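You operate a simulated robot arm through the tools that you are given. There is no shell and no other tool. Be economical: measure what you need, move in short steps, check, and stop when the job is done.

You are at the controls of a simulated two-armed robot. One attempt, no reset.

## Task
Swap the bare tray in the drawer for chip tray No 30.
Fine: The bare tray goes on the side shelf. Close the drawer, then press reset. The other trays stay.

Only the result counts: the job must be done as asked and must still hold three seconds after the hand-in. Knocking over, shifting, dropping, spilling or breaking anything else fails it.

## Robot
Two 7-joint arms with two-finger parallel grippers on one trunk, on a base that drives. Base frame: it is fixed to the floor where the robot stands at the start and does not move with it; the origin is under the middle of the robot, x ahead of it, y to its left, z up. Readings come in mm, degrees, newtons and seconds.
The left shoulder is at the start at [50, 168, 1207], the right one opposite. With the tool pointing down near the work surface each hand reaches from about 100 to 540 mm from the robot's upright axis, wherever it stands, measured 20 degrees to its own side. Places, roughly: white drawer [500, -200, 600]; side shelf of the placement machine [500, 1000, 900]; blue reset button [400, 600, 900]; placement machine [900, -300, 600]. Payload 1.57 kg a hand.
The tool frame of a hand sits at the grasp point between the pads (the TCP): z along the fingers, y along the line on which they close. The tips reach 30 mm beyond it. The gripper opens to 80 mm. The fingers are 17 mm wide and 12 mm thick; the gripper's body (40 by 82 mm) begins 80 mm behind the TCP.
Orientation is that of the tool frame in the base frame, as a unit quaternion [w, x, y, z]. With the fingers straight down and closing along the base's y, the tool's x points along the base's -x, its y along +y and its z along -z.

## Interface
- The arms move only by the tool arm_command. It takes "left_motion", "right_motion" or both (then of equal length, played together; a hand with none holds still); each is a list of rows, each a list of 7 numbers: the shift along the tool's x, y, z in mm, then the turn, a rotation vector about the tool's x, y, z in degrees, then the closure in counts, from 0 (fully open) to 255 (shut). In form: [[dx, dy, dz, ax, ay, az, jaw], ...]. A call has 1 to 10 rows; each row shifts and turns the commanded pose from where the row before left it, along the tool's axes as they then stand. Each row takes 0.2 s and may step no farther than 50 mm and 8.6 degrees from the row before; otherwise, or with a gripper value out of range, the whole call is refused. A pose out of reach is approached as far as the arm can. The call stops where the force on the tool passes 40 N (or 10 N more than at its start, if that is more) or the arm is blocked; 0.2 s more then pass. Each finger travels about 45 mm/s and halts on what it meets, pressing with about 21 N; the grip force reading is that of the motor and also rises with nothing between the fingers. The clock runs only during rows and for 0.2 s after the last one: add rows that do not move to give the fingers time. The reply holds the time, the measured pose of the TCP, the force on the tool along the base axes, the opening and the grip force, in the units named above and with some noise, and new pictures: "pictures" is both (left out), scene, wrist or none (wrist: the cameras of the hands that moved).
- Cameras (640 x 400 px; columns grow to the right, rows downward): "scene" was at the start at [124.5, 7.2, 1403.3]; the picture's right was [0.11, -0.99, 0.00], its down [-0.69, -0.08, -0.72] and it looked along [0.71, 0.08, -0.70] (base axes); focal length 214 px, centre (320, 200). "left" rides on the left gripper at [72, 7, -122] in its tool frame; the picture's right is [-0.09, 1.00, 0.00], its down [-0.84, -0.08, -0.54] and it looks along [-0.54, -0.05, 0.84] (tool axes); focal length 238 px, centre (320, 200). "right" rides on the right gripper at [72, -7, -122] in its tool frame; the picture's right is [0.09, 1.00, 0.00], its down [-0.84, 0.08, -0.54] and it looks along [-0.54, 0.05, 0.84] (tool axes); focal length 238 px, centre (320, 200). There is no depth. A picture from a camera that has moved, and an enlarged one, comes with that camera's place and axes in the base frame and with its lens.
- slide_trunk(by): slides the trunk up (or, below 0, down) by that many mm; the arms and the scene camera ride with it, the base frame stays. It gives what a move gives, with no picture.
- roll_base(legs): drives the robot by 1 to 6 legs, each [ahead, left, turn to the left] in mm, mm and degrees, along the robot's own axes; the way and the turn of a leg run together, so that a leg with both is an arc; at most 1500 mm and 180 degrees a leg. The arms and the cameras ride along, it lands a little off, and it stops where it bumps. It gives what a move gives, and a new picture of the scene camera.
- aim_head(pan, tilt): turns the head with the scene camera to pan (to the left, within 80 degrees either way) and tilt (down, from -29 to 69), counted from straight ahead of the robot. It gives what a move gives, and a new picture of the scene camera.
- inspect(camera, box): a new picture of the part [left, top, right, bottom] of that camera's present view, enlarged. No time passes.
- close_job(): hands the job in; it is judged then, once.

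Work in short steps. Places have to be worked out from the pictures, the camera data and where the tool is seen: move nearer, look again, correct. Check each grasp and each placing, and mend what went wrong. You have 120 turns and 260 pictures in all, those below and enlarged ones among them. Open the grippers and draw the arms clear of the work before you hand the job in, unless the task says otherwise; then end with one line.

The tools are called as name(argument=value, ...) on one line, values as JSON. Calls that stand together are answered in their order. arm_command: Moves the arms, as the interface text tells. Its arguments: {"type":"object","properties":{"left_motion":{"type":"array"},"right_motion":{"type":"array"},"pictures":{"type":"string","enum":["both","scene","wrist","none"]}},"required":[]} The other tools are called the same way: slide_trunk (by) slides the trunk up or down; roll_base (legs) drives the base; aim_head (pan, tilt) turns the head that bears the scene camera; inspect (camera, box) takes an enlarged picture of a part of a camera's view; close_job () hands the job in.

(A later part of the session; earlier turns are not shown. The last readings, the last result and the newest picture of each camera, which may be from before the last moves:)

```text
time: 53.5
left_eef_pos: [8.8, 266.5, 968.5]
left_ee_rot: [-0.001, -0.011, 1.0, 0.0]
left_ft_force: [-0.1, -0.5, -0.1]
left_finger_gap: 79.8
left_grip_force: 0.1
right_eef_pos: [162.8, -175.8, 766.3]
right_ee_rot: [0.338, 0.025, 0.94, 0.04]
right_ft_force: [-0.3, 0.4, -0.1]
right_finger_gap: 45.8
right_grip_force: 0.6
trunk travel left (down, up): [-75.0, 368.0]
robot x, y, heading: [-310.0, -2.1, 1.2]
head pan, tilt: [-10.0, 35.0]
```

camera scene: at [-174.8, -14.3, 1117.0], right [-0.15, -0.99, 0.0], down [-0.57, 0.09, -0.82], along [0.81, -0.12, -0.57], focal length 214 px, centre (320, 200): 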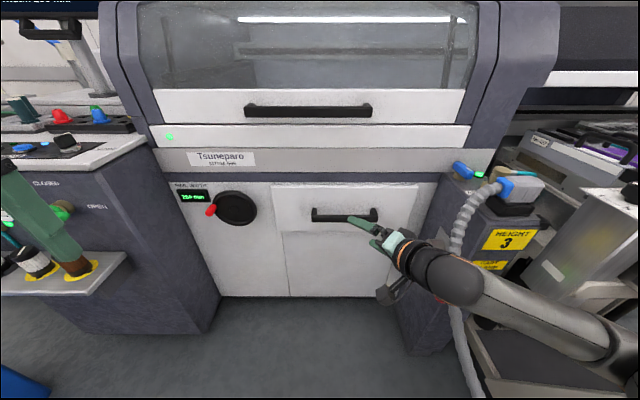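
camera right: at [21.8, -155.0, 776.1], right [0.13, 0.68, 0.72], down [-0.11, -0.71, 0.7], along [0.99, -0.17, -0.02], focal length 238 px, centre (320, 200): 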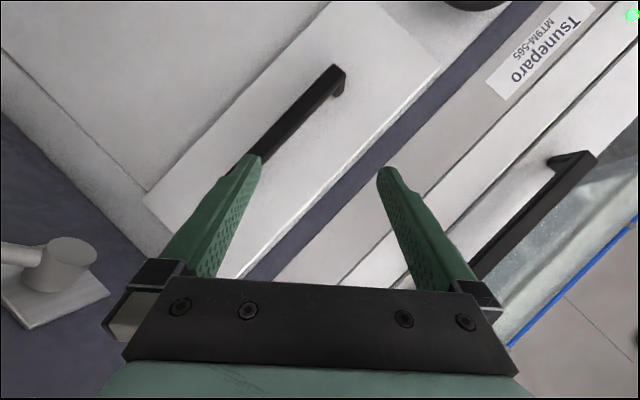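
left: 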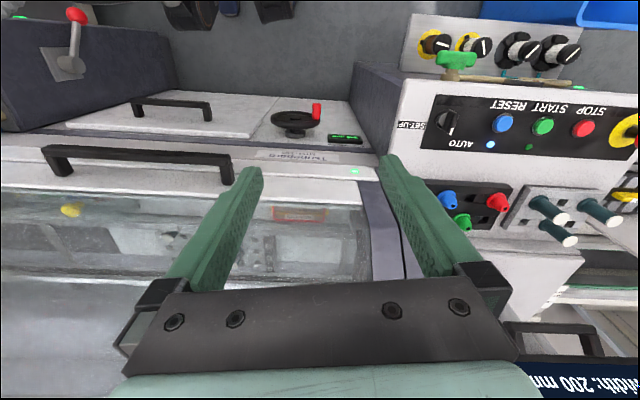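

Resets to the reached pose; good. Now I straighten to a 15° forward tilt with closed fingers and advance to above the handle.

arm_command(right_motion=[[0, 0, 0, 1.4, 8.2, -1.17, 255], [0, 0, 0, 1.4, 8.2, -1.17, 255], [0, 0, 0, 1.4, 8.2, -1.17, 255], [-40, 0, 11, 0, 0, 0, 255], [-40, 0, 11, 0, 0, 0, 255], [-40, 0, 11, 0, 0, 0, 255], [-40, 0, 11, 0, 0, 0, 255]])

```text
time: 55.1
left_eef_pos: [7.3, 266.3, 968.1]
left_ee_rot: [0.0, -0.012, 1.0, -0.001]
left_ft_force: [0.0, -0.3, 0.5]
left_finger_gap: 80.2
left_grip_force: 0.0
right_eef_pos: [329.2, -175.5, 765.5]
right_ee_rot: [0.13, -0.002, 0.991, 0.001]
right_ft_force: [-0.2, -0.7, -0.2]
right_finger_gap: 0.1
right_grip_force: 21.3
trunk travel left (down, up): [-75.0, 368.0]
robot x, y, heading: [-305.3, 2.4, 1.2]
head pan, tilt: [-10.0, 35.0]
camera scene: at [-174.8, -14.3, 1117.0], right [-0.15, -0.99, 0.0], down [-0.57, 0.09, -0.82], along [0.81, -0.12, -0.57], focal length 214 px, centre (320, 200)
camera right: at [228.5, -182.0, 866.2], right [-0.09, 1.0, -0.02], down [0.67, 0.08, 0.74], along [0.74, 0.05, -0.67], focal length 238 px, centre (320, 200)
```

scene: 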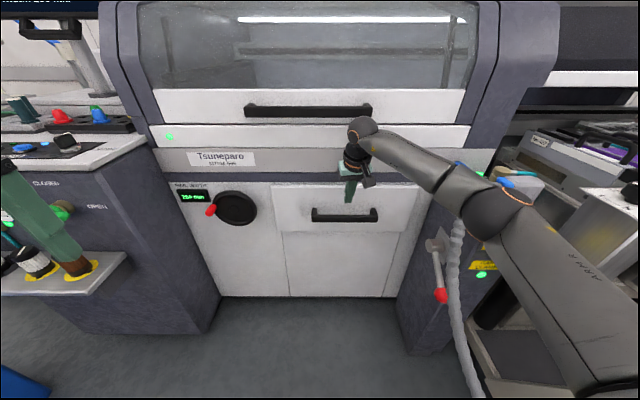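
right: 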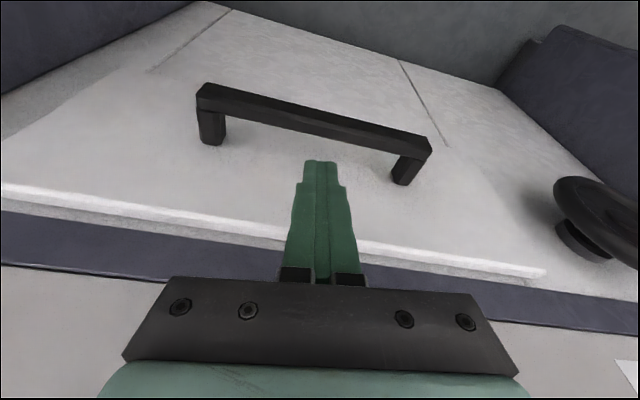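

The tip sits just above the bar's back edge. I move 24 mm further ahead and descend into the gap behind the bar.

arm_command(right_motion=[[-23.2, 0, 6.2, 0, 0, 0, 255], [9, 0, 33.8, 0, 0, 0, 255], [9, 0, 33.8, 0, 0, 0, 255]])

```text
time: 55.9
left_eef_pos: [8.6, 266.1, 968.9]
left_ee_rot: [-0.001, -0.012, 1.0, 0.0]
left_ft_force: [0.5, -0.2, 0.6]
left_finger_gap: 80.0
left_grip_force: 0.1
right_eef_pos: [353.4, -177.3, 696.3]
right_ee_rot: [0.133, 0.0, 0.991, 0.002]
right_ft_force: [6.1, -0.8, 8.5]
right_finger_gap: 0.1
right_grip_force: 20.7
trunk travel left (down, up): [-75.0, 368.0]
robot x, y, heading: [-304.5, 1.1, 1.3]
head pan, tilt: [-10.0, 35.0]
camera scene: at [-174.7, -14.3, 1117.2], right [-0.15, -0.99, 0.0], down [-0.57, 0.09, -0.82], along [0.81, -0.12, -0.57], focal length 214 px, centre (320, 200)
camera right: at [251.9, -183.0, 796.9], right [-0.09, 1.0, -0.02], down [0.66, 0.08, 0.74], along [0.74, 0.05, -0.67], focal length 238 px, centre (320, 200)
```

scene: 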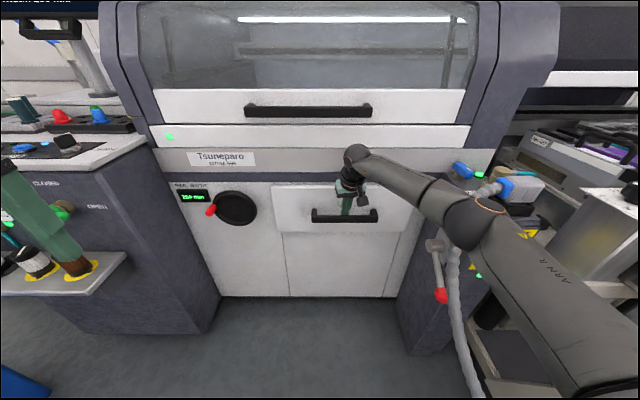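
right: 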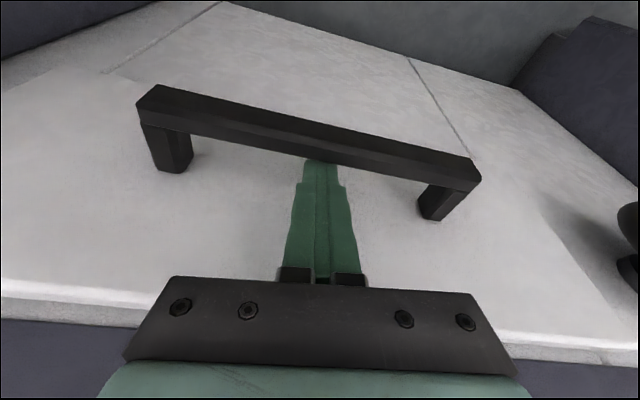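

There is a light contact force and the bar seems to occlude the tip; I enlarge to confirm.

inspect(camera="right", box=[240, 100, 400, 200])

inspect(camera="scene", box=[290, 140, 420, 240])

```text
4.00 times, centred on (320, 150) of right
camera zoom: at [251.9, -183.0, 796.9], right [-0.09, 1.0, -0.02], down [0.66, 0.08, 0.74], along [0.74, 0.05, -0.67], focal length 953 px, centre (320, 400)
```

zoom: 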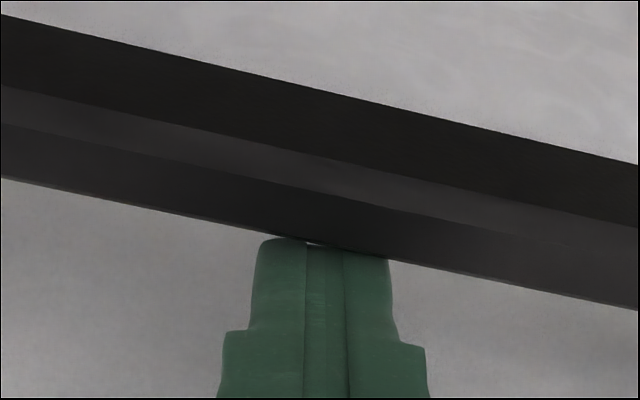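

```text
4.00 times, centred on (355, 190) of scene
camera zoom: at [-174.7, -14.3, 1117.2], right [-0.15, -0.99, 0.0], down [-0.57, 0.09, -0.82], along [0.81, -0.12, -0.57], focal length 858 px, centre (180, 240)
```

zoom: 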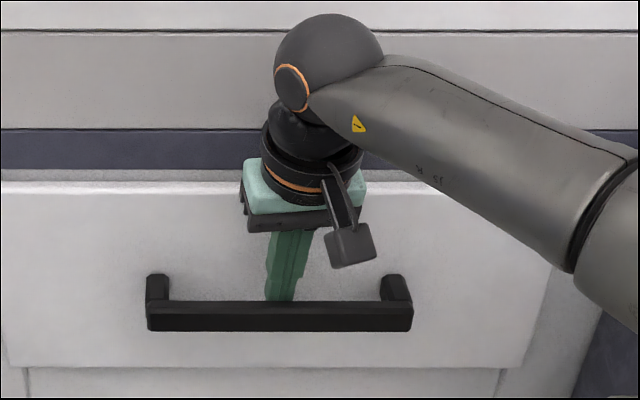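

The tip is behind the bar and just grazing it. I shift 10 mm ahead and descend 28 mm more.

arm_command(right_motion=[[-9.7, 0, 2.6, 0, 0, 0, 255], [7.2, 0, 27, 0, 0, 0, 255]], pictures="wrist")

```text
time: 56.5
left_eef_pos: [6.7, 266.1, 970.0]
left_ee_rot: [0.001, -0.012, 1.0, 0.0]
left_ft_force: [0.3, -0.2, 0.8]
left_finger_gap: 79.9
left_grip_force: 0.1
right_eef_pos: [362.9, -175.2, 672.3]
right_ee_rot: [0.134, 0.0, 0.991, 0.002]
right_ft_force: [-0.5, -3.3, 20.5]
right_finger_gap: 0.0
right_grip_force: 21.5
trunk travel left (down, up): [-75.0, 368.0]
robot x, y, heading: [-306.1, -1.8, 1.3]
head pan, tilt: [-10.0, 35.0]
camera right: at [260.6, -182.1, 773.0], right [-0.09, 1.0, -0.02], down [0.66, 0.08, 0.75], along [0.74, 0.05, -0.67], focal length 238 px, centre (320, 200)
```

right: 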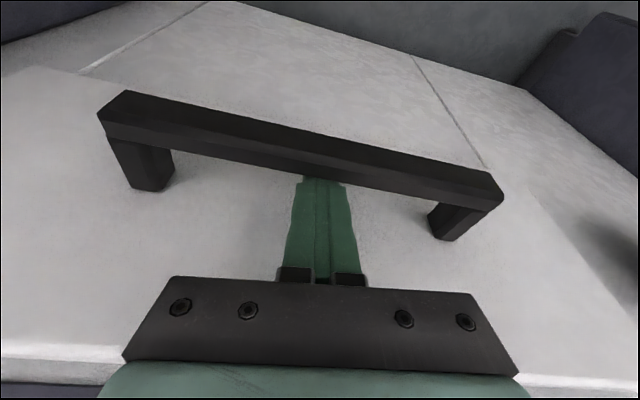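

The fingers are hooked behind the bar. I ease off a little and pull by driving the base back 100 mm.

arm_command(right_motion=[[0, 0, -4, 0, 0, 0, 255]], pictures="none")

roll_base(legs=[[-120, 0, 0]])

```text
time: 56.9
left_eef_pos: [7.9, 266.9, 969.0]
left_ee_rot: [0.001, -0.013, 1.0, 0.0]
left_ft_force: [-0.2, -0.3, 0.7]
left_finger_gap: 80.0
left_grip_force: 0.1
right_eef_pos: [361.0, -175.6, 673.1]
right_ee_rot: [0.132, -0.002, 0.991, 0.001]
right_ft_force: [6.0, -3.5, 14.9]
right_finger_gap: 0.1
right_grip_force: 21.3
trunk travel left (down, up): [-75.0, 368.0]
robot x, y, heading: [-304.0, -1.4, 1.3]
head pan, tilt: [-10.0, 35.0]
```

```text
time: 58.1
left_eef_pos: [-112.3, 262.5, 969.5]
left_ee_rot: [0.001, -0.011, 1.0, 0.0]
left_ft_force: [-0.5, -0.2, -0.7]
left_finger_gap: 79.9
left_grip_force: 0.1
right_eef_pos: [240.5, -180.1, 672.3]
right_ee_rot: [0.132, 0.001, 0.991, -0.001]
right_ft_force: [-0.5, 2.3, 15.6]
right_finger_gap: 0.0
right_grip_force: 20.9
trunk travel left (down, up): [-75.0, 368.0]
robot x, y, heading: [-424.0, -4.8, 1.3]
head pan, tilt: [-10.0, 35.0]
camera scene: at [-295.7, -16.9, 1117.3], right [-0.15, -0.99, 0.0], down [-0.57, 0.09, -0.82], along [0.81, -0.13, -0.57], focal length 214 px, centre (320, 200)
```

scene: 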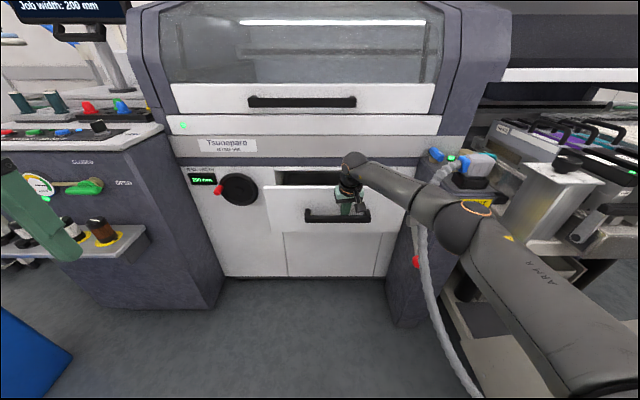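

The drawer is coming out. I keep pulling.

roll_base(legs=[[-150, 0, 0]])

```text
time: 59.5
left_eef_pos: [-260.2, 260.0, 968.6]
left_ee_rot: [0.001, -0.011, 1.0, 0.0]
left_ft_force: [0.6, 0.1, -0.2]
left_finger_gap: 79.9
left_grip_force: 0.1
right_eef_pos: [91.8, -186.3, 673.3]
right_ee_rot: [0.131, 0.003, 0.991, 0.0]
right_ft_force: [0.7, -1.3, 9.1]
right_finger_gap: 0.1
right_grip_force: 21.4
trunk travel left (down, up): [-75.0, 368.0]
robot x, y, heading: [-571.9, -2.8, 1.2]
head pan, tilt: [-10.0, 35.0]
camera scene: at [-444.4, -20.4, 1117.2], right [-0.15, -0.99, 0.0], down [-0.57, 0.09, -0.82], along [0.81, -0.13, -0.57], focal length 214 px, centre (320, 200)
```

scene: 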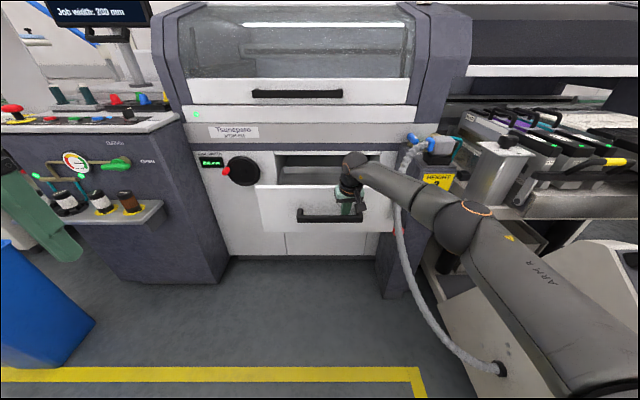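

About 270 mm open now. I pull another 60 mm while watching the force.

roll_base(legs=[[-60, 0, 0]])

```text
time: 60.4
left_eef_pos: [-301.3, 259.8, 967.5]
left_ee_rot: [0.001, -0.01, 1.0, 0.0]
left_ft_force: [-0.7, 0.9, -0.6]
left_finger_gap: 80.3
left_grip_force: 0.0
right_eef_pos: [57.1, -184.2, 674.6]
right_ee_rot: [0.145, 0.001, 0.989, 0.003]
right_ft_force: [0.2, -0.2, 0.3]
right_finger_gap: 0.0
right_grip_force: 20.8
trunk travel left (down, up): [-75.0, 368.0]
robot x, y, heading: [-614.3, -8.4, 1.2]
head pan, tilt: [-10.0, 35.0]
stopped in leg 1: the force on the tool passed its limit (the readings are from after the stop); the commanded pose is now the measured one
camera scene: at [-483.8, -21.1, 1117.0], right [-0.15, -0.99, 0.0], down [-0.57, 0.09, -0.82], along [0.81, -0.12, -0.57], focal length 214 px, centre (320, 200)
```

scene: 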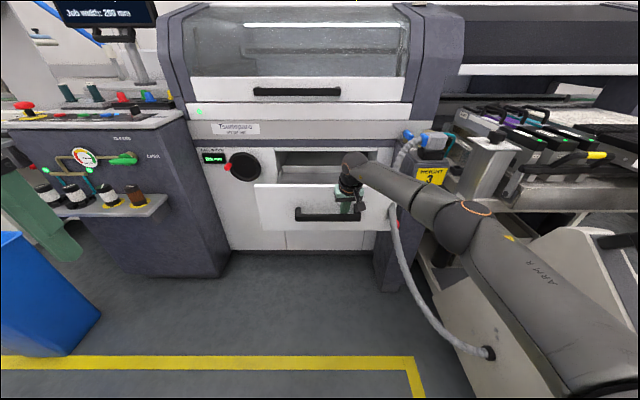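

The drawer is at its stop, about 300 mm open. I lift the hand off the handle, then raise the trunk to look in.

arm_command(right_motion=[[-6, 0, 1.6, 0, 0, 0, 255], [-12, 0, -46, 0, 0, 0, 255], [-12, 0, -46, 0, 0, 0, 255], [-12, 0, -46, 0, 0, 0, 255], [48, 0, -12, 0, 0, 0, 255], [48, 0, -12, 0, 0, 0, 255], [48, 0, -12, 0, 0, 0, 255]], pictures="wrist")

slide_trunk(by=300)

aim_head(pan=-15, tilt=50)

```text
time: 62.0
left_eef_pos: [-300.7, 258.6, 967.6]
left_ee_rot: [0.0, -0.01, 1.0, 0.0]
left_ft_force: [-1.0, -1.2, 0.3]
left_finger_gap: 79.8
left_grip_force: 0.1
right_eef_pos: [-90.8, -185.2, 811.9]
right_ee_rot: [0.144, 0.002, 0.99, 0.002]
right_ft_force: [-0.1, -0.4, -0.3]
right_finger_gap: 0.1
right_grip_force: 21.3
trunk travel left (down, up): [-75.0, 368.0]
robot x, y, heading: [-608.0, -5.7, 1.2]
head pan, tilt: [-10.0, 35.0]
camera right: at [-194.2, -191.1, 909.8], right [-0.08, 1.0, -0.02], down [0.65, 0.07, 0.76], along [0.76, 0.05, -0.65], focal length 238 px, centre (320, 200)
```

right: 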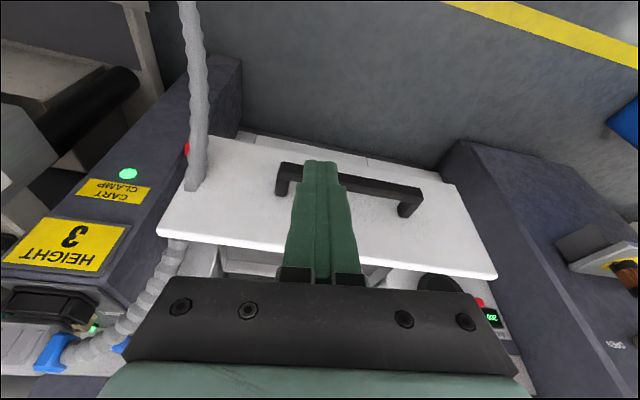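

```text
time: 65.0
left_eef_pos: [-299.5, 258.6, 1268.7]
left_ee_rot: [0.002, -0.011, 1.0, 0.0]
left_ft_force: [-0.9, 0.4, 0.4]
left_finger_gap: 79.9
left_grip_force: 0.1
right_eef_pos: [-91.0, -185.4, 1112.2]
right_ee_rot: [0.144, 0.001, 0.99, 0.002]
right_ft_force: [-0.3, -0.4, -1.0]
right_finger_gap: 0.0
right_grip_force: 21.6
trunk travel left (down, up): [-375.0, 68.0]
robot x, y, heading: [-611.3, -6.0, 1.3]
head pan, tilt: [-10.0, 35.0]
```

```text
time: 65.8
left_eef_pos: [-300.0, 258.6, 1269.0]
left_ee_rot: [0.001, -0.011, 1.0, 0.0]
left_ft_force: [0.0, 0.1, -0.6]
left_finger_gap: 79.8
left_grip_force: 0.0
right_eef_pos: [-89.6, -184.3, 1111.5]
right_ee_rot: [0.144, 0.001, 0.99, 0.003]
right_ft_force: [0.0, -0.4, 0.1]
right_finger_gap: 0.2
right_grip_force: 20.7
trunk travel left (down, up): [-375.0, 68.0]
robot x, y, heading: [-612.9, -7.3, 1.1]
head pan, tilt: [-15.0, 50.0]
camera scene: at [-496.1, -26.0, 1395.3], right [-0.24, -0.97, 0.0], down [-0.74, 0.18, -0.64], along [0.62, -0.15, -0.77], focal length 214 px, centre (320, 200)
```

scene: 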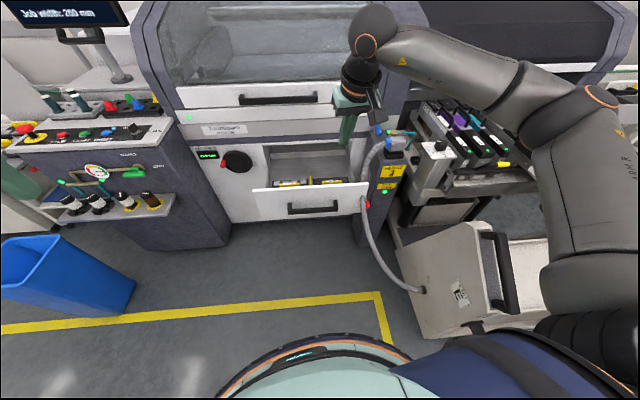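

The open drawer holds black/yellow trays. I drive 230 mm forward to see into it from above.

roll_base(legs=[[230, 0, -1]])

inspect(camera="scene", box=[200, 140, 440, 300])

inspect(camera="right", box=[0, 0, 640, 400])

```text
time: 67.5
left_eef_pos: [-65.6, 256.4, 1268.4]
left_ee_rot: [0.001, -0.003, 1.0, 0.0]
left_ft_force: [0.0, -0.3, 0.3]
left_finger_gap: 79.9
left_grip_force: 0.0
right_eef_pos: [137.0, -190.1, 1110.7]
right_ee_rot: [0.144, 0.009, 0.99, 0.001]
right_ft_force: [1.3, 1.1, -0.4]
right_finger_gap: 0.0
right_grip_force: 20.8
trunk travel left (down, up): [-375.0, 68.0]
robot x, y, heading: [-381.5, 1.3, 0.2]
head pan, tilt: [-15.0, 50.0]
camera scene: at [-266.0, -25.1, 1395.2], right [-0.25, -0.97, 0.0], down [-0.74, 0.2, -0.64], along [0.62, -0.16, -0.77], focal length 214 px, centre (320, 200)
```

scene: 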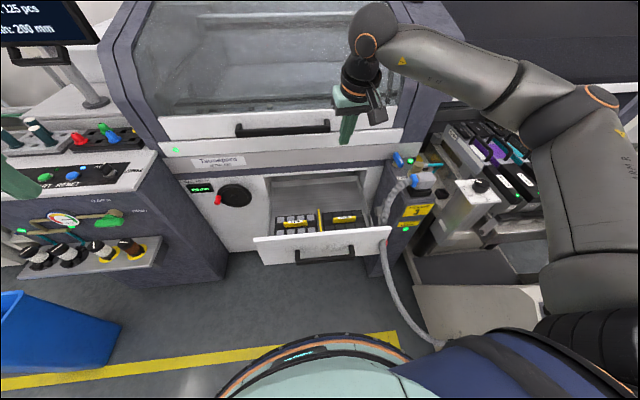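

```text
2.50 times, centred on (320, 220) of scene
camera zoom: at [-266.0, -25.1, 1395.2], right [-0.25, -0.97, 0.0], down [-0.74, 0.2, -0.64], along [0.62, -0.16, -0.77], focal length 536 px, centre (320, 150)
```

zoom: 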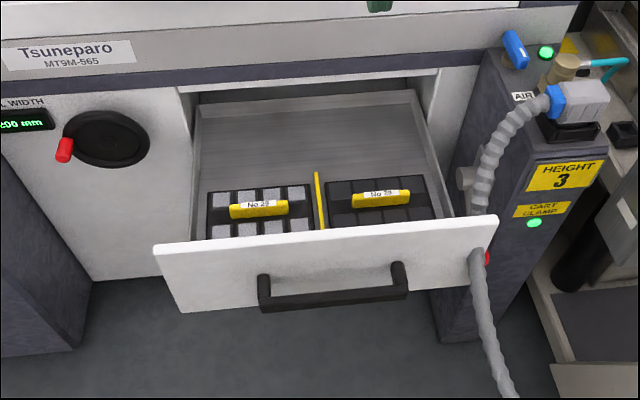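

```text
1.00 times, centred on (320, 200) of right
camera zoom: at [33.1, -195.2, 1209.4], right [-0.07, 1.0, -0.02], down [0.65, 0.06, 0.76], along [0.76, 0.04, -0.65], focal length 238 px, centre (320, 200)
```

zoom: 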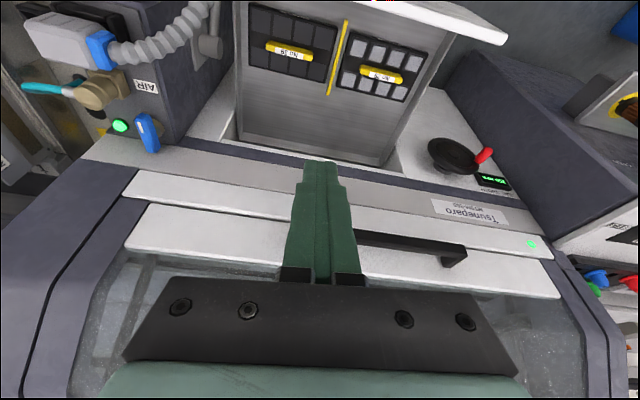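

Two trays in the drawer: the left one filled with chips, the right one bare. I zoom in to read the labels.

inspect(camera="scene", box=[260, 195, 380, 255])

inspect(camera="right", box=[230, 0, 420, 115])

```text
5.33 times, centred on (320, 225) of scene
camera zoom: at [-266.0, -25.1, 1395.2], right [-0.25, -0.97, 0.0], down [-0.74, 0.2, -0.64], along [0.62, -0.16, -0.77], focal length 1144 px, centre (320, 67)
```

zoom: 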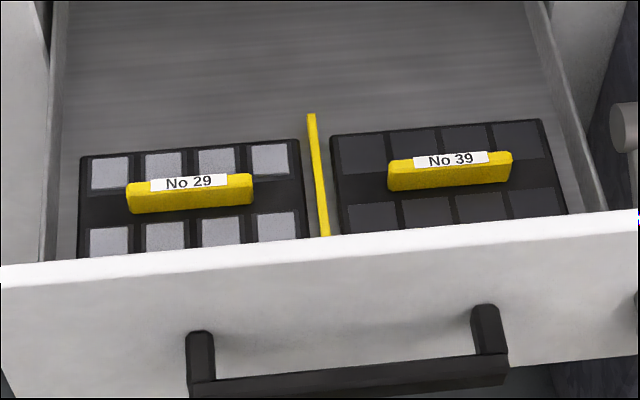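

```text
3.37 times, centred on (325, 58) of right
camera zoom: at [33.1, -195.2, 1209.4], right [-0.07, 1.0, -0.02], down [0.65, 0.06, 0.76], along [0.76, 0.04, -0.65], focal length 803 px, centre (303, 680)
```

zoom: 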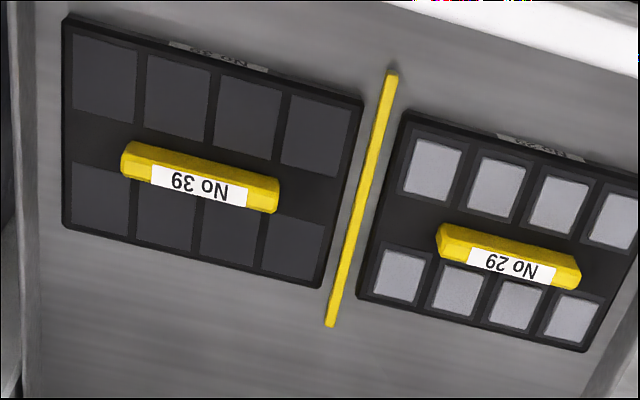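

The bare tray is No 39 (right); No 29 must stay. I saw trays with yellow handles at the far end of the console, so I drive left to look at them.

roll_base(legs=[[0, 550, 0]])

aim_head(pan=15, tilt=35)

```text
time: 70.7
left_eef_pos: [-69.0, 804.5, 1268.8]
left_ee_rot: [0.0, -0.002, 1.0, 0.001]
left_ft_force: [0.6, 0.4, -0.4]
left_finger_gap: 79.9
left_grip_force: 0.2
right_eef_pos: [133.8, 357.3, 1111.7]
right_ee_rot: [0.144, 0.009, 0.99, 0.002]
right_ft_force: [1.1, 0.0, 1.6]
right_finger_gap: 0.0
right_grip_force: 21.0
trunk travel left (down, up): [-375.0, 68.0]
robot x, y, heading: [-384.9, 541.8, 0.1]
head pan, tilt: [-15.0, 50.0]
camera scene: at [-269.2, 522.6, 1395.3], right [-0.25, -0.97, 0.0], down [-0.74, 0.19, -0.64], along [0.62, -0.16, -0.77], focal length 214 px, centre (320, 200)
```

scene: 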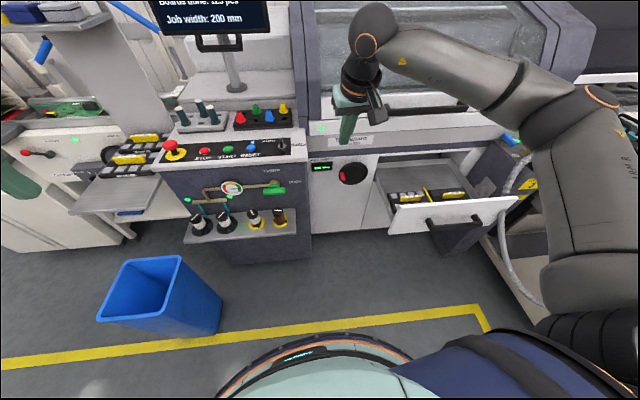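

```text
time: 71.6
left_eef_pos: [-69.1, 803.9, 1268.1]
left_ee_rot: [0.002, -0.002, 1.0, 0.0]
left_ft_force: [1.1, 0.5, 1.0]
left_finger_gap: 80.0
left_grip_force: 0.1
right_eef_pos: [134.2, 355.7, 1111.7]
right_ee_rot: [0.144, 0.009, 0.99, 0.001]
right_ft_force: [-0.7, 0.4, -0.4]
right_finger_gap: 0.0
right_grip_force: 21.0
trunk travel left (down, up): [-375.0, 68.0]
robot x, y, heading: [-385.6, 545.4, 0.4]
head pan, tilt: [15.0, 35.0]
camera scene: at [-258.7, 565.0, 1416.9], right [0.26, -0.96, 0.0], down [-0.55, -0.15, -0.82], along [0.79, 0.22, -0.57], focal length 214 px, centre (320, 200)
```

scene: 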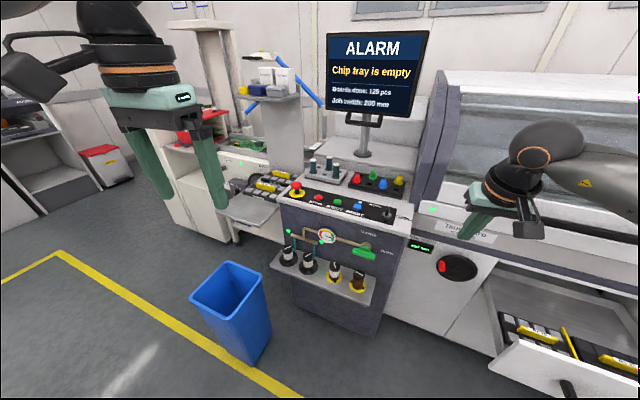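

Trays with yellow handles lie behind the front part of the side shelf. I zoom in on them.

inspect(camera="scene", box=[215, 150, 335, 230])

inspect(camera="scene", box=[240, 165, 310, 210])

```text
5.00 times, centred on (275, 190) of scene
camera zoom: at [-258.7, 565.0, 1416.9], right [0.26, -0.96, 0.0], down [-0.55, -0.15, -0.82], along [0.79, 0.22, -0.57], focal length 1072 px, centre (545, 250)
```

zoom: 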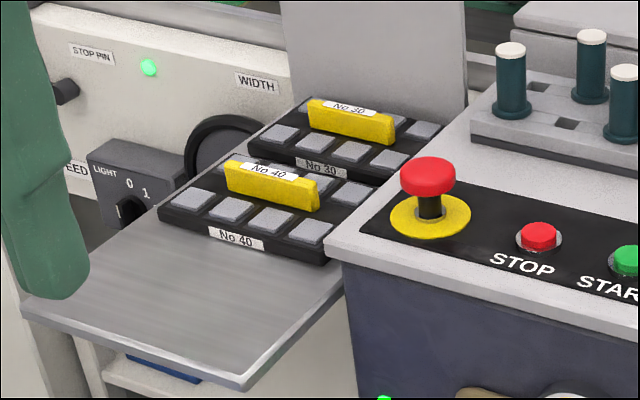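

```text
8.89 times, centred on (275, 188) of scene
camera zoom: at [-258.7, 565.0, 1416.9], right [0.26, -0.96, 0.0], down [-0.55, -0.15, -0.82], along [0.79, 0.22, -0.57], focal length 1906 px, centre (720, 311)
```

zoom: 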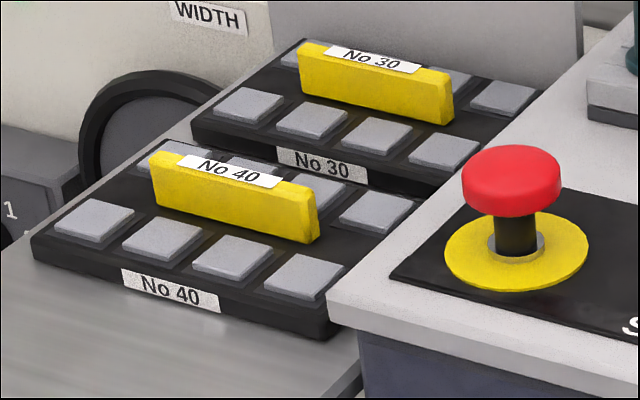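

No 30 is the rear tray on the side shelf, No 40 is in front of it, and the front part of the shelf is free for the bare tray. I'll use the left hand for everything; I tuck the right arm and yaw the left hand by about 86°.

arm_command(left_motion=[[0, 0, 0, 0, 0, 8.6, 0], [0, 0, 0, 0, 0, 8.6, 0], [0, 0, 0, 0, 0, 8.6, 0], [0, 0, 0, 0, 0, 8.6, 0], [0, 0, 0, 0, 0, 8.6, 0], [0, 0, 0, 0, 0, 8.6, 0], [0, 0, 0, 0, 0, 8.6, 0], [0, 0, 0, 0, 0, 8.6, 0], [0, 0, 0, 0, 0, 8.6, 0], [0, 0, 0, 0, 0, 8.6, 0]], right_motion=[[20, 0, -15.3, 0, 0, 0, 255], [20, 0, -15.3, 0, 0, 0, 255], [20, 0, -15.3, 0, 0, 0, 255], [20, 0, -15.3, 0, 0, 0, 255], [20, 0, -15.3, 0, 0, 0, 255], [20, 0, -15.3, 0, 0, 0, 255], [20, 0, -15.3, 0, 0, 0, 255], [20, 0, -15.3, 0, 0, 0, 255], [20, 0, -15.3, 0, 0, 0, 255], [20, 0, -15.3, 0, 0, 0, 255]], pictures="both")

```text
time: 73.8
left_eef_pos: [-69.6, 803.6, 1268.2]
left_ee_rot: [0.0, 0.68, 0.733, 0.0]
left_ft_force: [-0.1, -0.7, 0.3]
left_finger_gap: 80.0
left_grip_force: 0.1
right_eef_pos: [-100.9, 360.1, 1202.2]
right_ee_rot: [0.145, 0.011, 0.989, 0.001]
right_ft_force: [0.1, 0.6, -0.2]
right_finger_gap: 0.0
right_grip_force: 21.5
trunk travel left (down, up): [-375.0, 68.0]
robot x, y, heading: [-388.6, 545.3, 0.1]
head pan, tilt: [15.0, 35.0]
camera scene: at [-259.1, 565.1, 1417.0], right [0.26, -0.96, 0.0], down [-0.55, -0.15, -0.82], along [0.79, 0.22, -0.57], focal length 214 px, centre (320, 200)
camera right: at [-205.3, 356.0, 1299.2], right [-0.07, 1.0, -0.02], down [0.65, 0.06, 0.76], along [0.76, 0.04, -0.65], focal length 238 px, centre (320, 200)
camera left: at [-67.3, 876.0, 1389.6], right [1.0, -0.02, 0.0], down [-0.02, -0.84, 0.54], along [-0.01, -0.54, -0.84], focal length 238 px, centre (320, 200)
```

scene: 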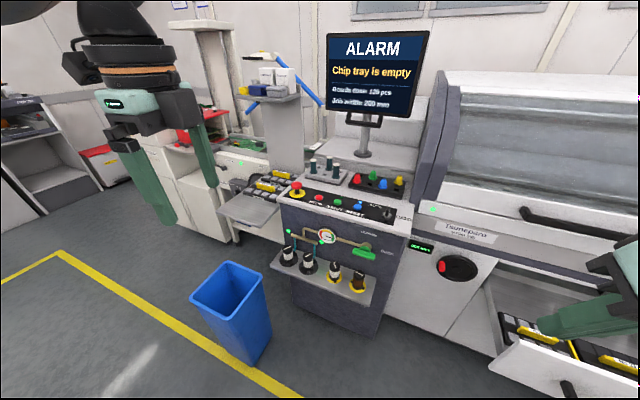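
right: 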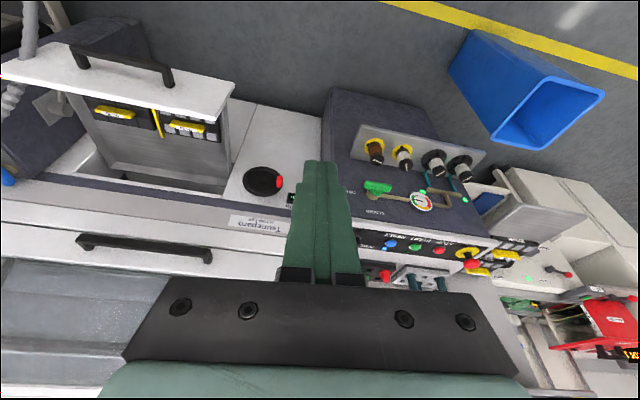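
left: 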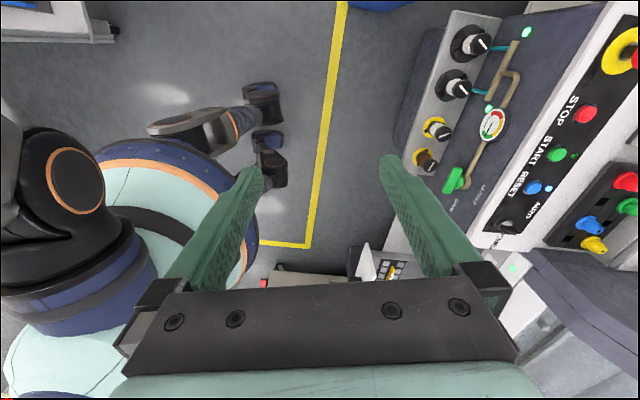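

The left wrist turns freely. From two views the handle of bare tray No 39 is at about (221, -260, 627). I drive back in front of the drawer.

roll_base(legs=[[0, -695, 0], [120, 0, 0]])

aim_head(pan=-15, tilt=60)

```text
time: 78.5
left_eef_pos: [55.7, 97.0, 1268.3]
left_ee_rot: [0.0, 0.681, 0.732, 0.0]
left_ft_force: [-0.3, -0.3, 0.4]
left_finger_gap: 80.0
left_grip_force: 0.1
right_eef_pos: [21.7, -346.8, 1200.7]
right_ee_rot: [0.144, 0.011, 0.99, 0.001]
right_ft_force: [0.2, -0.1, 0.5]
right_finger_gap: 0.2
right_grip_force: 20.5
trunk travel left (down, up): [-375.0, 68.0]
robot x, y, heading: [-264.6, -157.8, 0.1]
head pan, tilt: [15.0, 35.0]
camera scene: at [-134.8, -141.5, 1416.8], right [0.26, -0.97, 0.0], down [-0.55, -0.15, -0.82], along [0.79, 0.21, -0.57], focal length 214 px, centre (320, 200)
```

scene: 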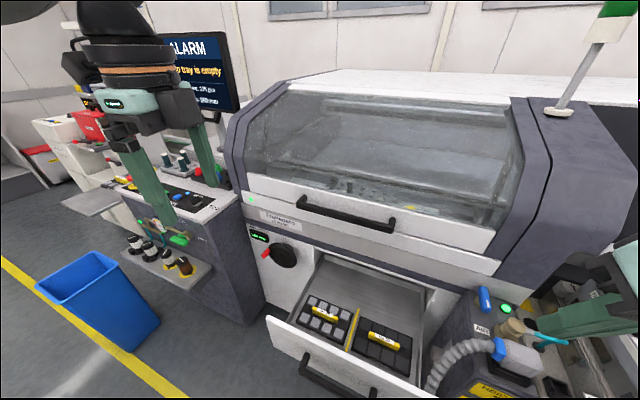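

```text
time: 79.5
left_eef_pos: [55.0, 97.1, 1269.1]
left_ee_rot: [0.0, 0.682, 0.731, 0.0]
left_ft_force: [0.8, 0.5, 1.1]
left_finger_gap: 79.9
left_grip_force: 0.1
right_eef_pos: [21.5, -347.2, 1201.1]
right_ee_rot: [0.144, 0.011, 0.989, 0.001]
right_ft_force: [0.5, -0.9, -0.7]
right_finger_gap: 0.2
right_grip_force: 21.1
trunk travel left (down, up): [-375.0, 68.0]
robot x, y, heading: [-262.2, -162.3, -0.1]
head pan, tilt: [-15.0, 60.0]
camera scene: at [-156.5, -181.5, 1382.7], right [-0.26, -0.97, 0.0], down [-0.84, 0.22, -0.5], along [0.48, -0.13, -0.87], focal length 214 px, centre (320, 200)
```

scene: 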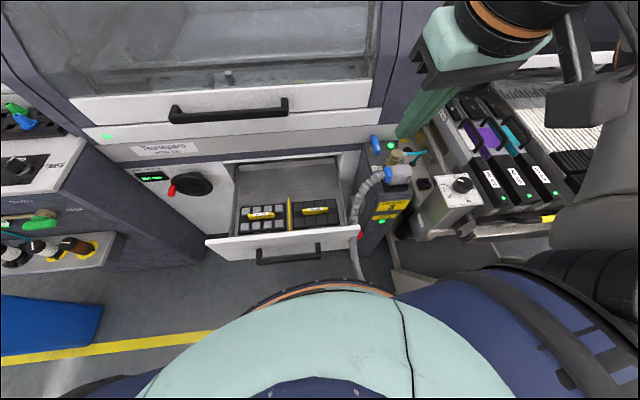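

I finish the left hand's yaw, lower it, and move it in over the bare tray, shifting the right hand outward for room.

arm_command(left_motion=[[0, 0, 0, 0, 0, 4.2, 0], [0, 0, 48, 0, 0, 0, 0], [0, 0, 48, 0, 0, 0, 0], [0, 0, 48, 0, 0, 0, 0], [0, 0, 48, 0, 0, 0, 0], [-44.6, 20.5, 0, 0, 0, 0, 0], [-44.6, 20.5, 0, 0, 0, 0, 0], [-44.6, 20.5, 0, 0, 0, 0, 0], [-44.6, 20.5, 0, 0, 0, 0, 0]], right_motion=[[0, -30, 0, 0, 0, 0, 255], [0, -30, 0, 0, 0, 0, 255], [0, -30, 0, 0, 0, 0, 255], [0, 0, 0, 0, 0, 0, 255], [0, 0, 0, 0, 0, 0, 255], [0, 0, 0, 0, 0, 0, 255], [0, 0, 0, 0, 0, 0, 255], [0, 0, 0, 0, 0, 0, 255], [0, 0, 0, 0, 0, 0, 255]], pictures="scene")

```text
time: 81.5
left_eef_pos: [122.8, -52.2, 1077.5]
left_ee_rot: [0.0, 0.706, 0.708, 0.001]
left_ft_force: [0.5, 0.5, -0.2]
left_finger_gap: 80.1
left_grip_force: 0.0
left hand out of reach, approached as far as the arm can: row 9
right_eef_pos: [17.5, -436.1, 1202.0]
right_ee_rot: [0.145, 0.01, 0.989, 0.0]
right_ft_force: [0.3, 0.0, -0.4]
right_finger_gap: 0.2
right_grip_force: 20.8
trunk travel left (down, up): [-375.0, 68.0]
robot x, y, heading: [-265.7, -163.4, 0.1]
head pan, tilt: [-15.0, 60.0]
camera scene: at [-157.6, -181.5, 1382.8], right [-0.26, -0.97, 0.0], down [-0.84, 0.22, -0.5], along [0.48, -0.13, -0.87], focal length 214 px, centre (320, 200)
```

scene: 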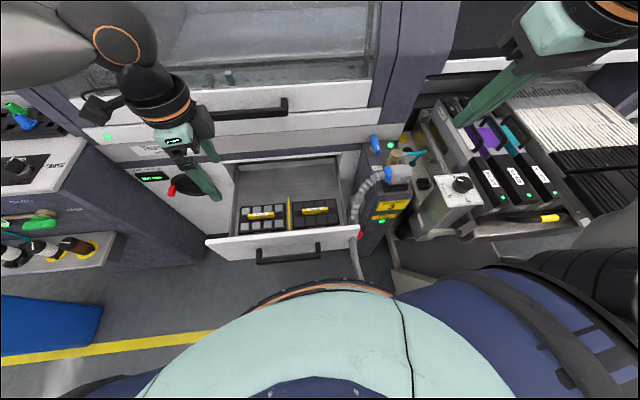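

The left arm reaches its limit reaching inward. Turning the robot 40° right in place puts the target straight ahead of the left shoulder, so I do that.

roll_base(legs=[[0, 0, -40]])

```text
time: 83.8
left_eef_pos: [102.6, -331.0, 1075.7]
left_ee_rot: [0.001, 0.909, 0.418, 0.0]
left_ft_force: [0.5, -0.4, 0.0]
left_finger_gap: 80.1
left_grip_force: 0.0
right_eef_pos: [-225.8, -554.1, 1199.6]
right_ee_rot: [0.136, 0.354, 0.924, -0.05]
right_ft_force: [0.0, 0.5, 0.0]
right_finger_gap: 0.0
right_grip_force: 21.2
trunk travel left (down, up): [-375.0, 68.0]
robot x, y, heading: [-265.8, -159.5, -40.8]
head pan, tilt: [-15.0, 60.0]
camera scene: at [-192.9, -245.4, 1382.7], right [-0.82, -0.57, 0.0], down [-0.49, 0.71, -0.5], along [0.28, -0.41, -0.87], focal length 214 px, centre (320, 200)
```

scene: 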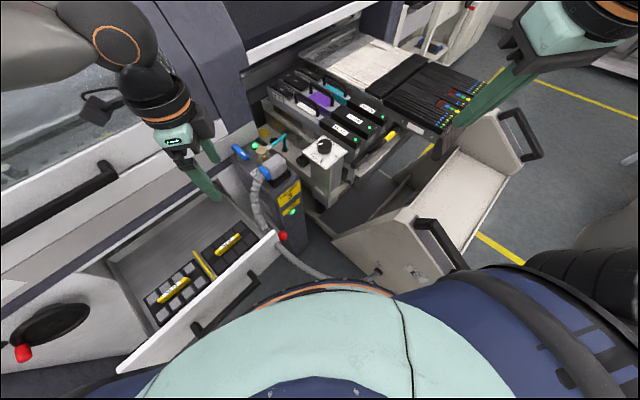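

Now I turn the tool back so it closes along x and move it above the bare tray.

arm_command(left_motion=[[0, 0, 0, 0, 0, -8.25, 0], [0, 0, 0, 0, 0, -8.25, 0], [0, 0, 0, 0, 0, -8.25, 0], [0, 0, 0, 0, 0, -8.25, 0], [0, 0, 0, 0, 0, -8.25, 0], [23.7, 39.3, 0, 0, 0, 0, 0], [23.7, 39.3, 0, 0, 0, 0, 0], [23.7, 39.3, 0, 0, 0, 0, 0], [0, 0, 49, 0, 0, 0, 0], [0, 0, 49, 0, 0, 0, 0]])

```text
time: 86.0
left_eef_pos: [220.9, -257.5, 977.5]
left_ee_rot: [0.001, 0.703, 0.711, -0.002]
left_ft_force: [0.4, -0.2, -0.5]
left_finger_gap: 80.1
left_grip_force: 0.1
right_eef_pos: [-226.2, -554.0, 1200.5]
right_ee_rot: [0.136, 0.353, 0.924, -0.05]
right_ft_force: [-0.6, -0.4, 0.3]
right_finger_gap: 0.0
right_grip_force: 20.9
trunk travel left (down, up): [-375.0, 68.0]
robot x, y, heading: [-267.2, -164.5, -40.7]
head pan, tilt: [-15.0, 60.0]
camera scene: at [-192.2, -245.3, 1382.7], right [-0.82, -0.57, 0.0], down [-0.49, 0.71, -0.5], along [0.28, -0.41, -0.87], focal length 214 px, centre (320, 200)
camera left: at [228.3, -185.8, 1098.1], right [1.0, -0.08, 0.0], down [-0.07, -0.84, 0.54], along [-0.04, -0.54, -0.84], focal length 238 px, centre (320, 200)
```

scene: 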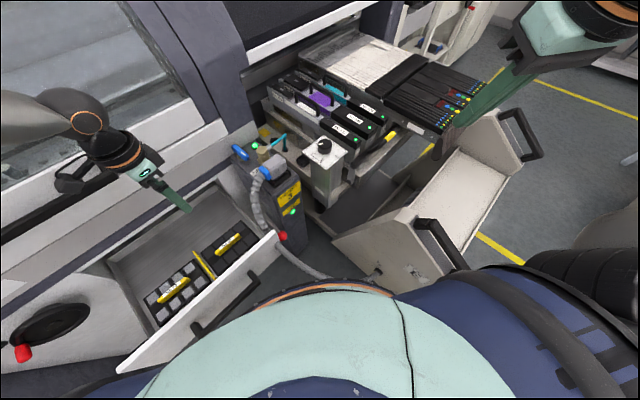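
left: 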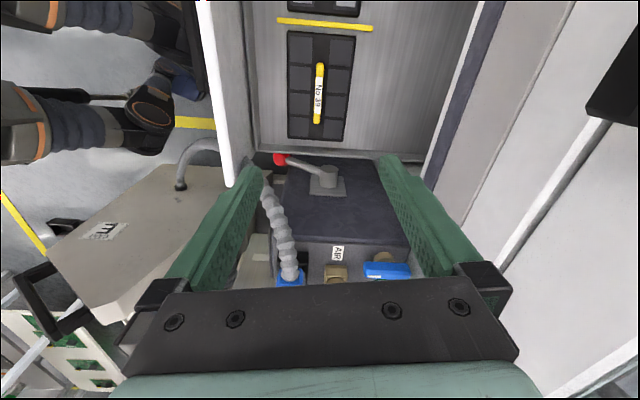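

The handle is right below at about (223, -256). I descend to z≈725 and look again.

arm_command(left_motion=[[0, 0, 42, 0, 0, 0, 0], [0, 0, 42, 0, 0, 0, 0], [0, 0, 42, 0, 0, 0, 0], [0, 0, 42, 0, 0, 0, 0], [0, 0, 42, 0, 0, 0, 0], [0, 0, 42, 0, 0, 0, 0]])

```text
time: 87.4
left_eef_pos: [215.5, -191.6, 828.9]
left_ee_rot: [0.001, 0.704, 0.71, -0.001]
left_ft_force: [0.7, -0.8, 0.2]
left_finger_gap: 79.9
left_grip_force: 0.0
left hand out of reach, approached as far as the arm can: row 3, 4, 5, 6
right_eef_pos: [-226.6, -554.1, 1200.2]
right_ee_rot: [0.136, 0.354, 0.924, -0.049]
right_ft_force: [0.1, -0.5, 0.0]
right_finger_gap: 0.1
right_grip_force: 21.2
trunk travel left (down, up): [-375.0, 68.0]
robot x, y, heading: [-263.2, -162.1, -40.7]
head pan, tilt: [-15.0, 60.0]
camera scene: at [-192.7, -245.2, 1382.7], right [-0.82, -0.57, 0.0], down [-0.49, 0.71, -0.5], along [0.28, -0.41, -0.87], focal length 214 px, centre (320, 200)
camera left: at [221.2, -119.4, 949.9], right [1.0, -0.08, 0.0], down [-0.07, -0.84, 0.55], along [-0.04, -0.54, -0.84], focal length 238 px, centre (320, 200)
```

scene: 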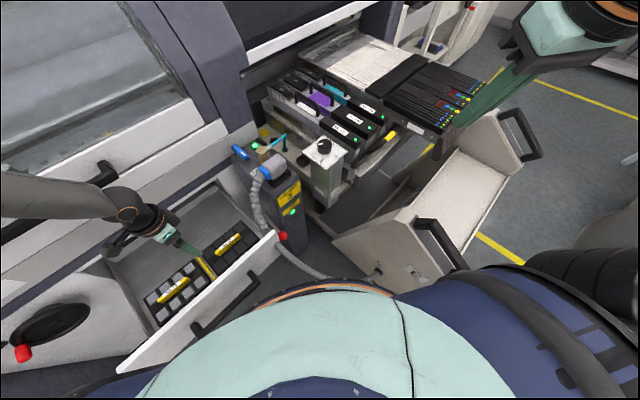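
left: 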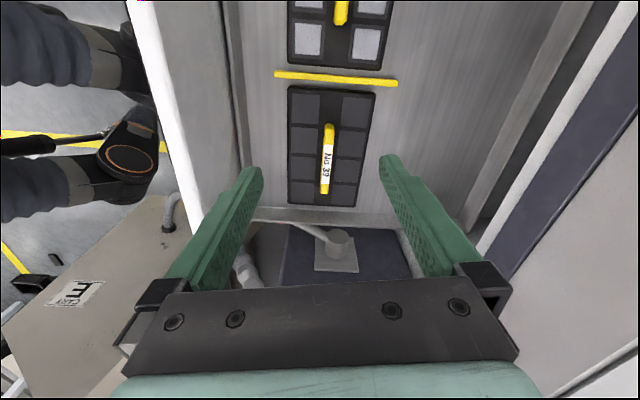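

The arm alone can't get low enough from this trunk height. I return up over the tray, raise the right hand a bit, then lower the trunk.

arm_command(left_motion=[[0, 0, -37, 0, 0, 0, 0], [-22, 2, -37, 0, 0, 0, 0], [-22, 2, -37, 0, 0, 0, 0], [-22, 2, -37, 0, 0, 0, 0]], right_motion=[[0, 0, -35, 0, 0, 0, 255], [0, 0, -35, 0, 0, 0, 255], [0, 0, -35, 0, 0, 0, 255], [0, 0, -35, 0, 0, 0, 255]], pictures="none")

slide_trunk(by=-240)

inspect(camera="left", box=[0, 0, 640, 400])

```text
time: 88.4
left_eef_pos: [220.7, -254.6, 976.8]
left_ee_rot: [0.0, 0.704, 0.71, -0.001]
left_ft_force: [-0.4, -0.1, 0.3]
left_finger_gap: 79.9
left_grip_force: 0.0
right_eef_pos: [-255.2, -529.1, 1335.0]
right_ee_rot: [0.137, 0.352, 0.925, -0.048]
right_ft_force: [0.1, 1.2, 0.2]
right_finger_gap: 0.0
right_grip_force: 21.4
trunk travel left (down, up): [-375.0, 68.0]
robot x, y, heading: [-261.3, -165.6, -40.2]
head pan, tilt: [-15.0, 60.0]
```

```text
time: 90.9
left_eef_pos: [221.4, -255.5, 736.1]
left_ee_rot: [0.001, 0.703, 0.711, -0.001]
left_ft_force: [-0.1, 0.0, 0.4]
left_finger_gap: 80.1
left_grip_force: 0.1
right_eef_pos: [-253.9, -528.9, 1094.2]
right_ee_rot: [0.137, 0.354, 0.924, -0.049]
right_ft_force: [0.3, -0.1, 0.4]
right_finger_gap: 0.0
right_grip_force: 20.9
trunk travel left (down, up): [-135.0, 308.0]
robot x, y, heading: [-264.0, -163.3, -40.5]
head pan, tilt: [-15.0, 60.0]
```

```text
1.00 times, centred on (320, 200) of left
camera zoom: at [227.8, -183.5, 857.3], right [1.0, -0.08, 0.0], down [-0.07, -0.84, 0.54], along [-0.04, -0.54, -0.84], focal length 238 px, centre (320, 200)
```

zoom: 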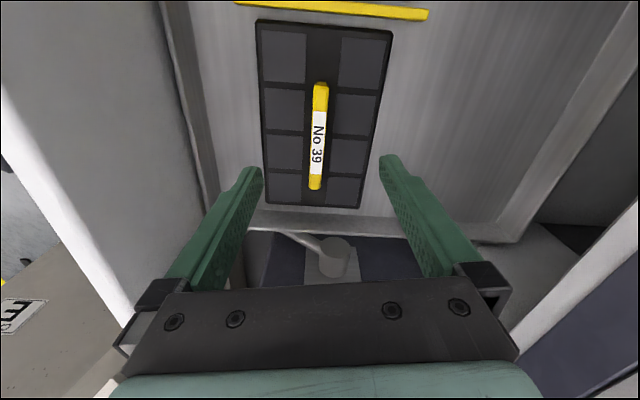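

The handle's top is at about (220, -261, 634) and the whole machine is yawed about 8° clockwise. I align the hand to that and descend around the handle.

arm_command(left_motion=[[-6, -1, 0, 0, 0, 8, 60], [0, 0, 40, 0, 0, 0, 60], [0, 0, 30, 0, 0, 0, 60]], pictures="wrist")

```text
time: 91.7
left_eef_pos: [219.0, -261.4, 666.8]
left_ee_rot: [0.001, 0.751, 0.66, 0.001]
left_ft_force: [-0.2, 0.1, 0.1]
left_finger_gap: 61.1
left_grip_force: 0.0
right_eef_pos: [-253.4, -529.4, 1094.5]
right_ee_rot: [0.137, 0.353, 0.924, -0.049]
right_ft_force: [0.3, -0.4, -0.6]
right_finger_gap: 0.0
right_grip_force: 20.7
trunk travel left (down, up): [-135.0, 308.0]
robot x, y, heading: [-262.3, -161.5, -40.3]
head pan, tilt: [-15.0, 60.0]
camera left: at [236.1, -191.0, 787.0], right [0.98, -0.22, 0.0], down [-0.18, -0.82, 0.54], along [-0.12, -0.53, -0.84], focal length 238 px, centre (320, 200)
```

left: 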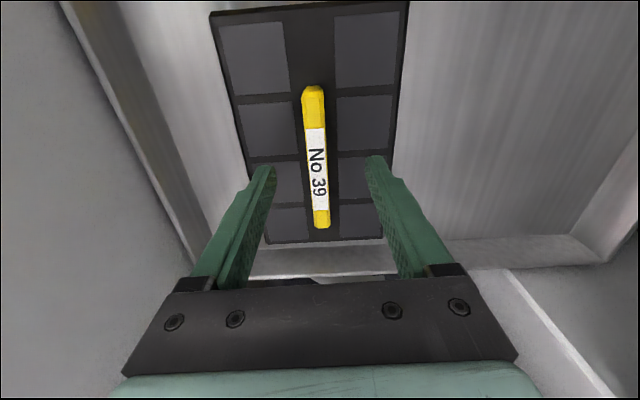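

Well aligned. I descend 23 mm further.

arm_command(left_motion=[[0, 0, 12, 0, 0, 1, 60], [0, 0, 11, 0, 0, 0, 60]], pictures="wrist")

```text
time: 92.3
left_eef_pos: [220.0, -261.7, 643.3]
left_ee_rot: [0.001, 0.757, 0.654, -0.001]
left_ft_force: [0.8, 2.3, 6.8]
left_finger_gap: 61.9
left_grip_force: 0.1
right_eef_pos: [-254.6, -529.2, 1095.3]
right_ee_rot: [0.136, 0.354, 0.924, -0.049]
right_ft_force: [0.0, -0.3, -0.7]
right_finger_gap: 0.1
right_grip_force: 20.8
trunk travel left (down, up): [-135.0, 308.0]
robot x, y, heading: [-260.0, -162.0, -40.7]
head pan, tilt: [-15.0, 60.0]
camera left: at [237.8, -190.8, 765.3], right [0.97, -0.24, 0.0], down [-0.2, -0.81, 0.54], along [-0.13, -0.53, -0.84], focal length 238 px, centre (320, 200)
```

left: 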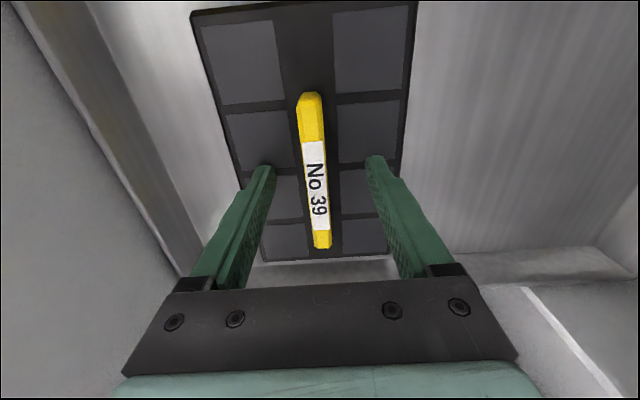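

Tips touch the tray's surface at z≈613. I back off 2 mm and close on the handle.

arm_command(left_motion=[[0, 0, -2, 0, 0, 0, 255], [0, 0, 0, 0, 0, 0, 255], [0, 0, 0, 0, 0, 0, 255], [0, 0, 0, 0, 0, 0, 255], [0, 0, 0, 0, 0, 0, 255]], pictures="wrist")

```text
time: 93.5
left_eef_pos: [220.8, -261.2, 644.7]
left_ee_rot: [0.0, 0.757, 0.654, -0.001]
left_ft_force: [0.3, 0.3, 0.5]
left_finger_gap: 12.6
left_grip_force: 20.7
right_eef_pos: [-254.7, -529.5, 1094.8]
right_ee_rot: [0.137, 0.353, 0.924, -0.049]
right_ft_force: [0.6, -0.5, 0.4]
right_finger_gap: 0.0
right_grip_force: 21.6
trunk travel left (down, up): [-135.0, 308.0]
robot x, y, heading: [-266.3, -161.8, -40.3]
head pan, tilt: [-15.0, 60.0]
camera left: at [238.3, -190.7, 766.4], right [0.97, -0.24, 0.0], down [-0.2, -0.82, 0.54], along [-0.13, -0.53, -0.84], focal length 238 px, centre (320, 200)
```

left: 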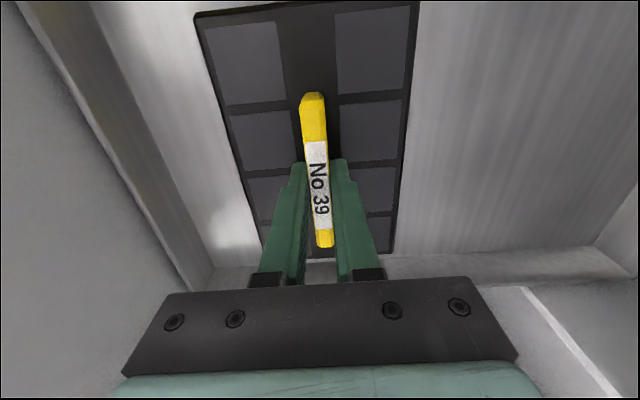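

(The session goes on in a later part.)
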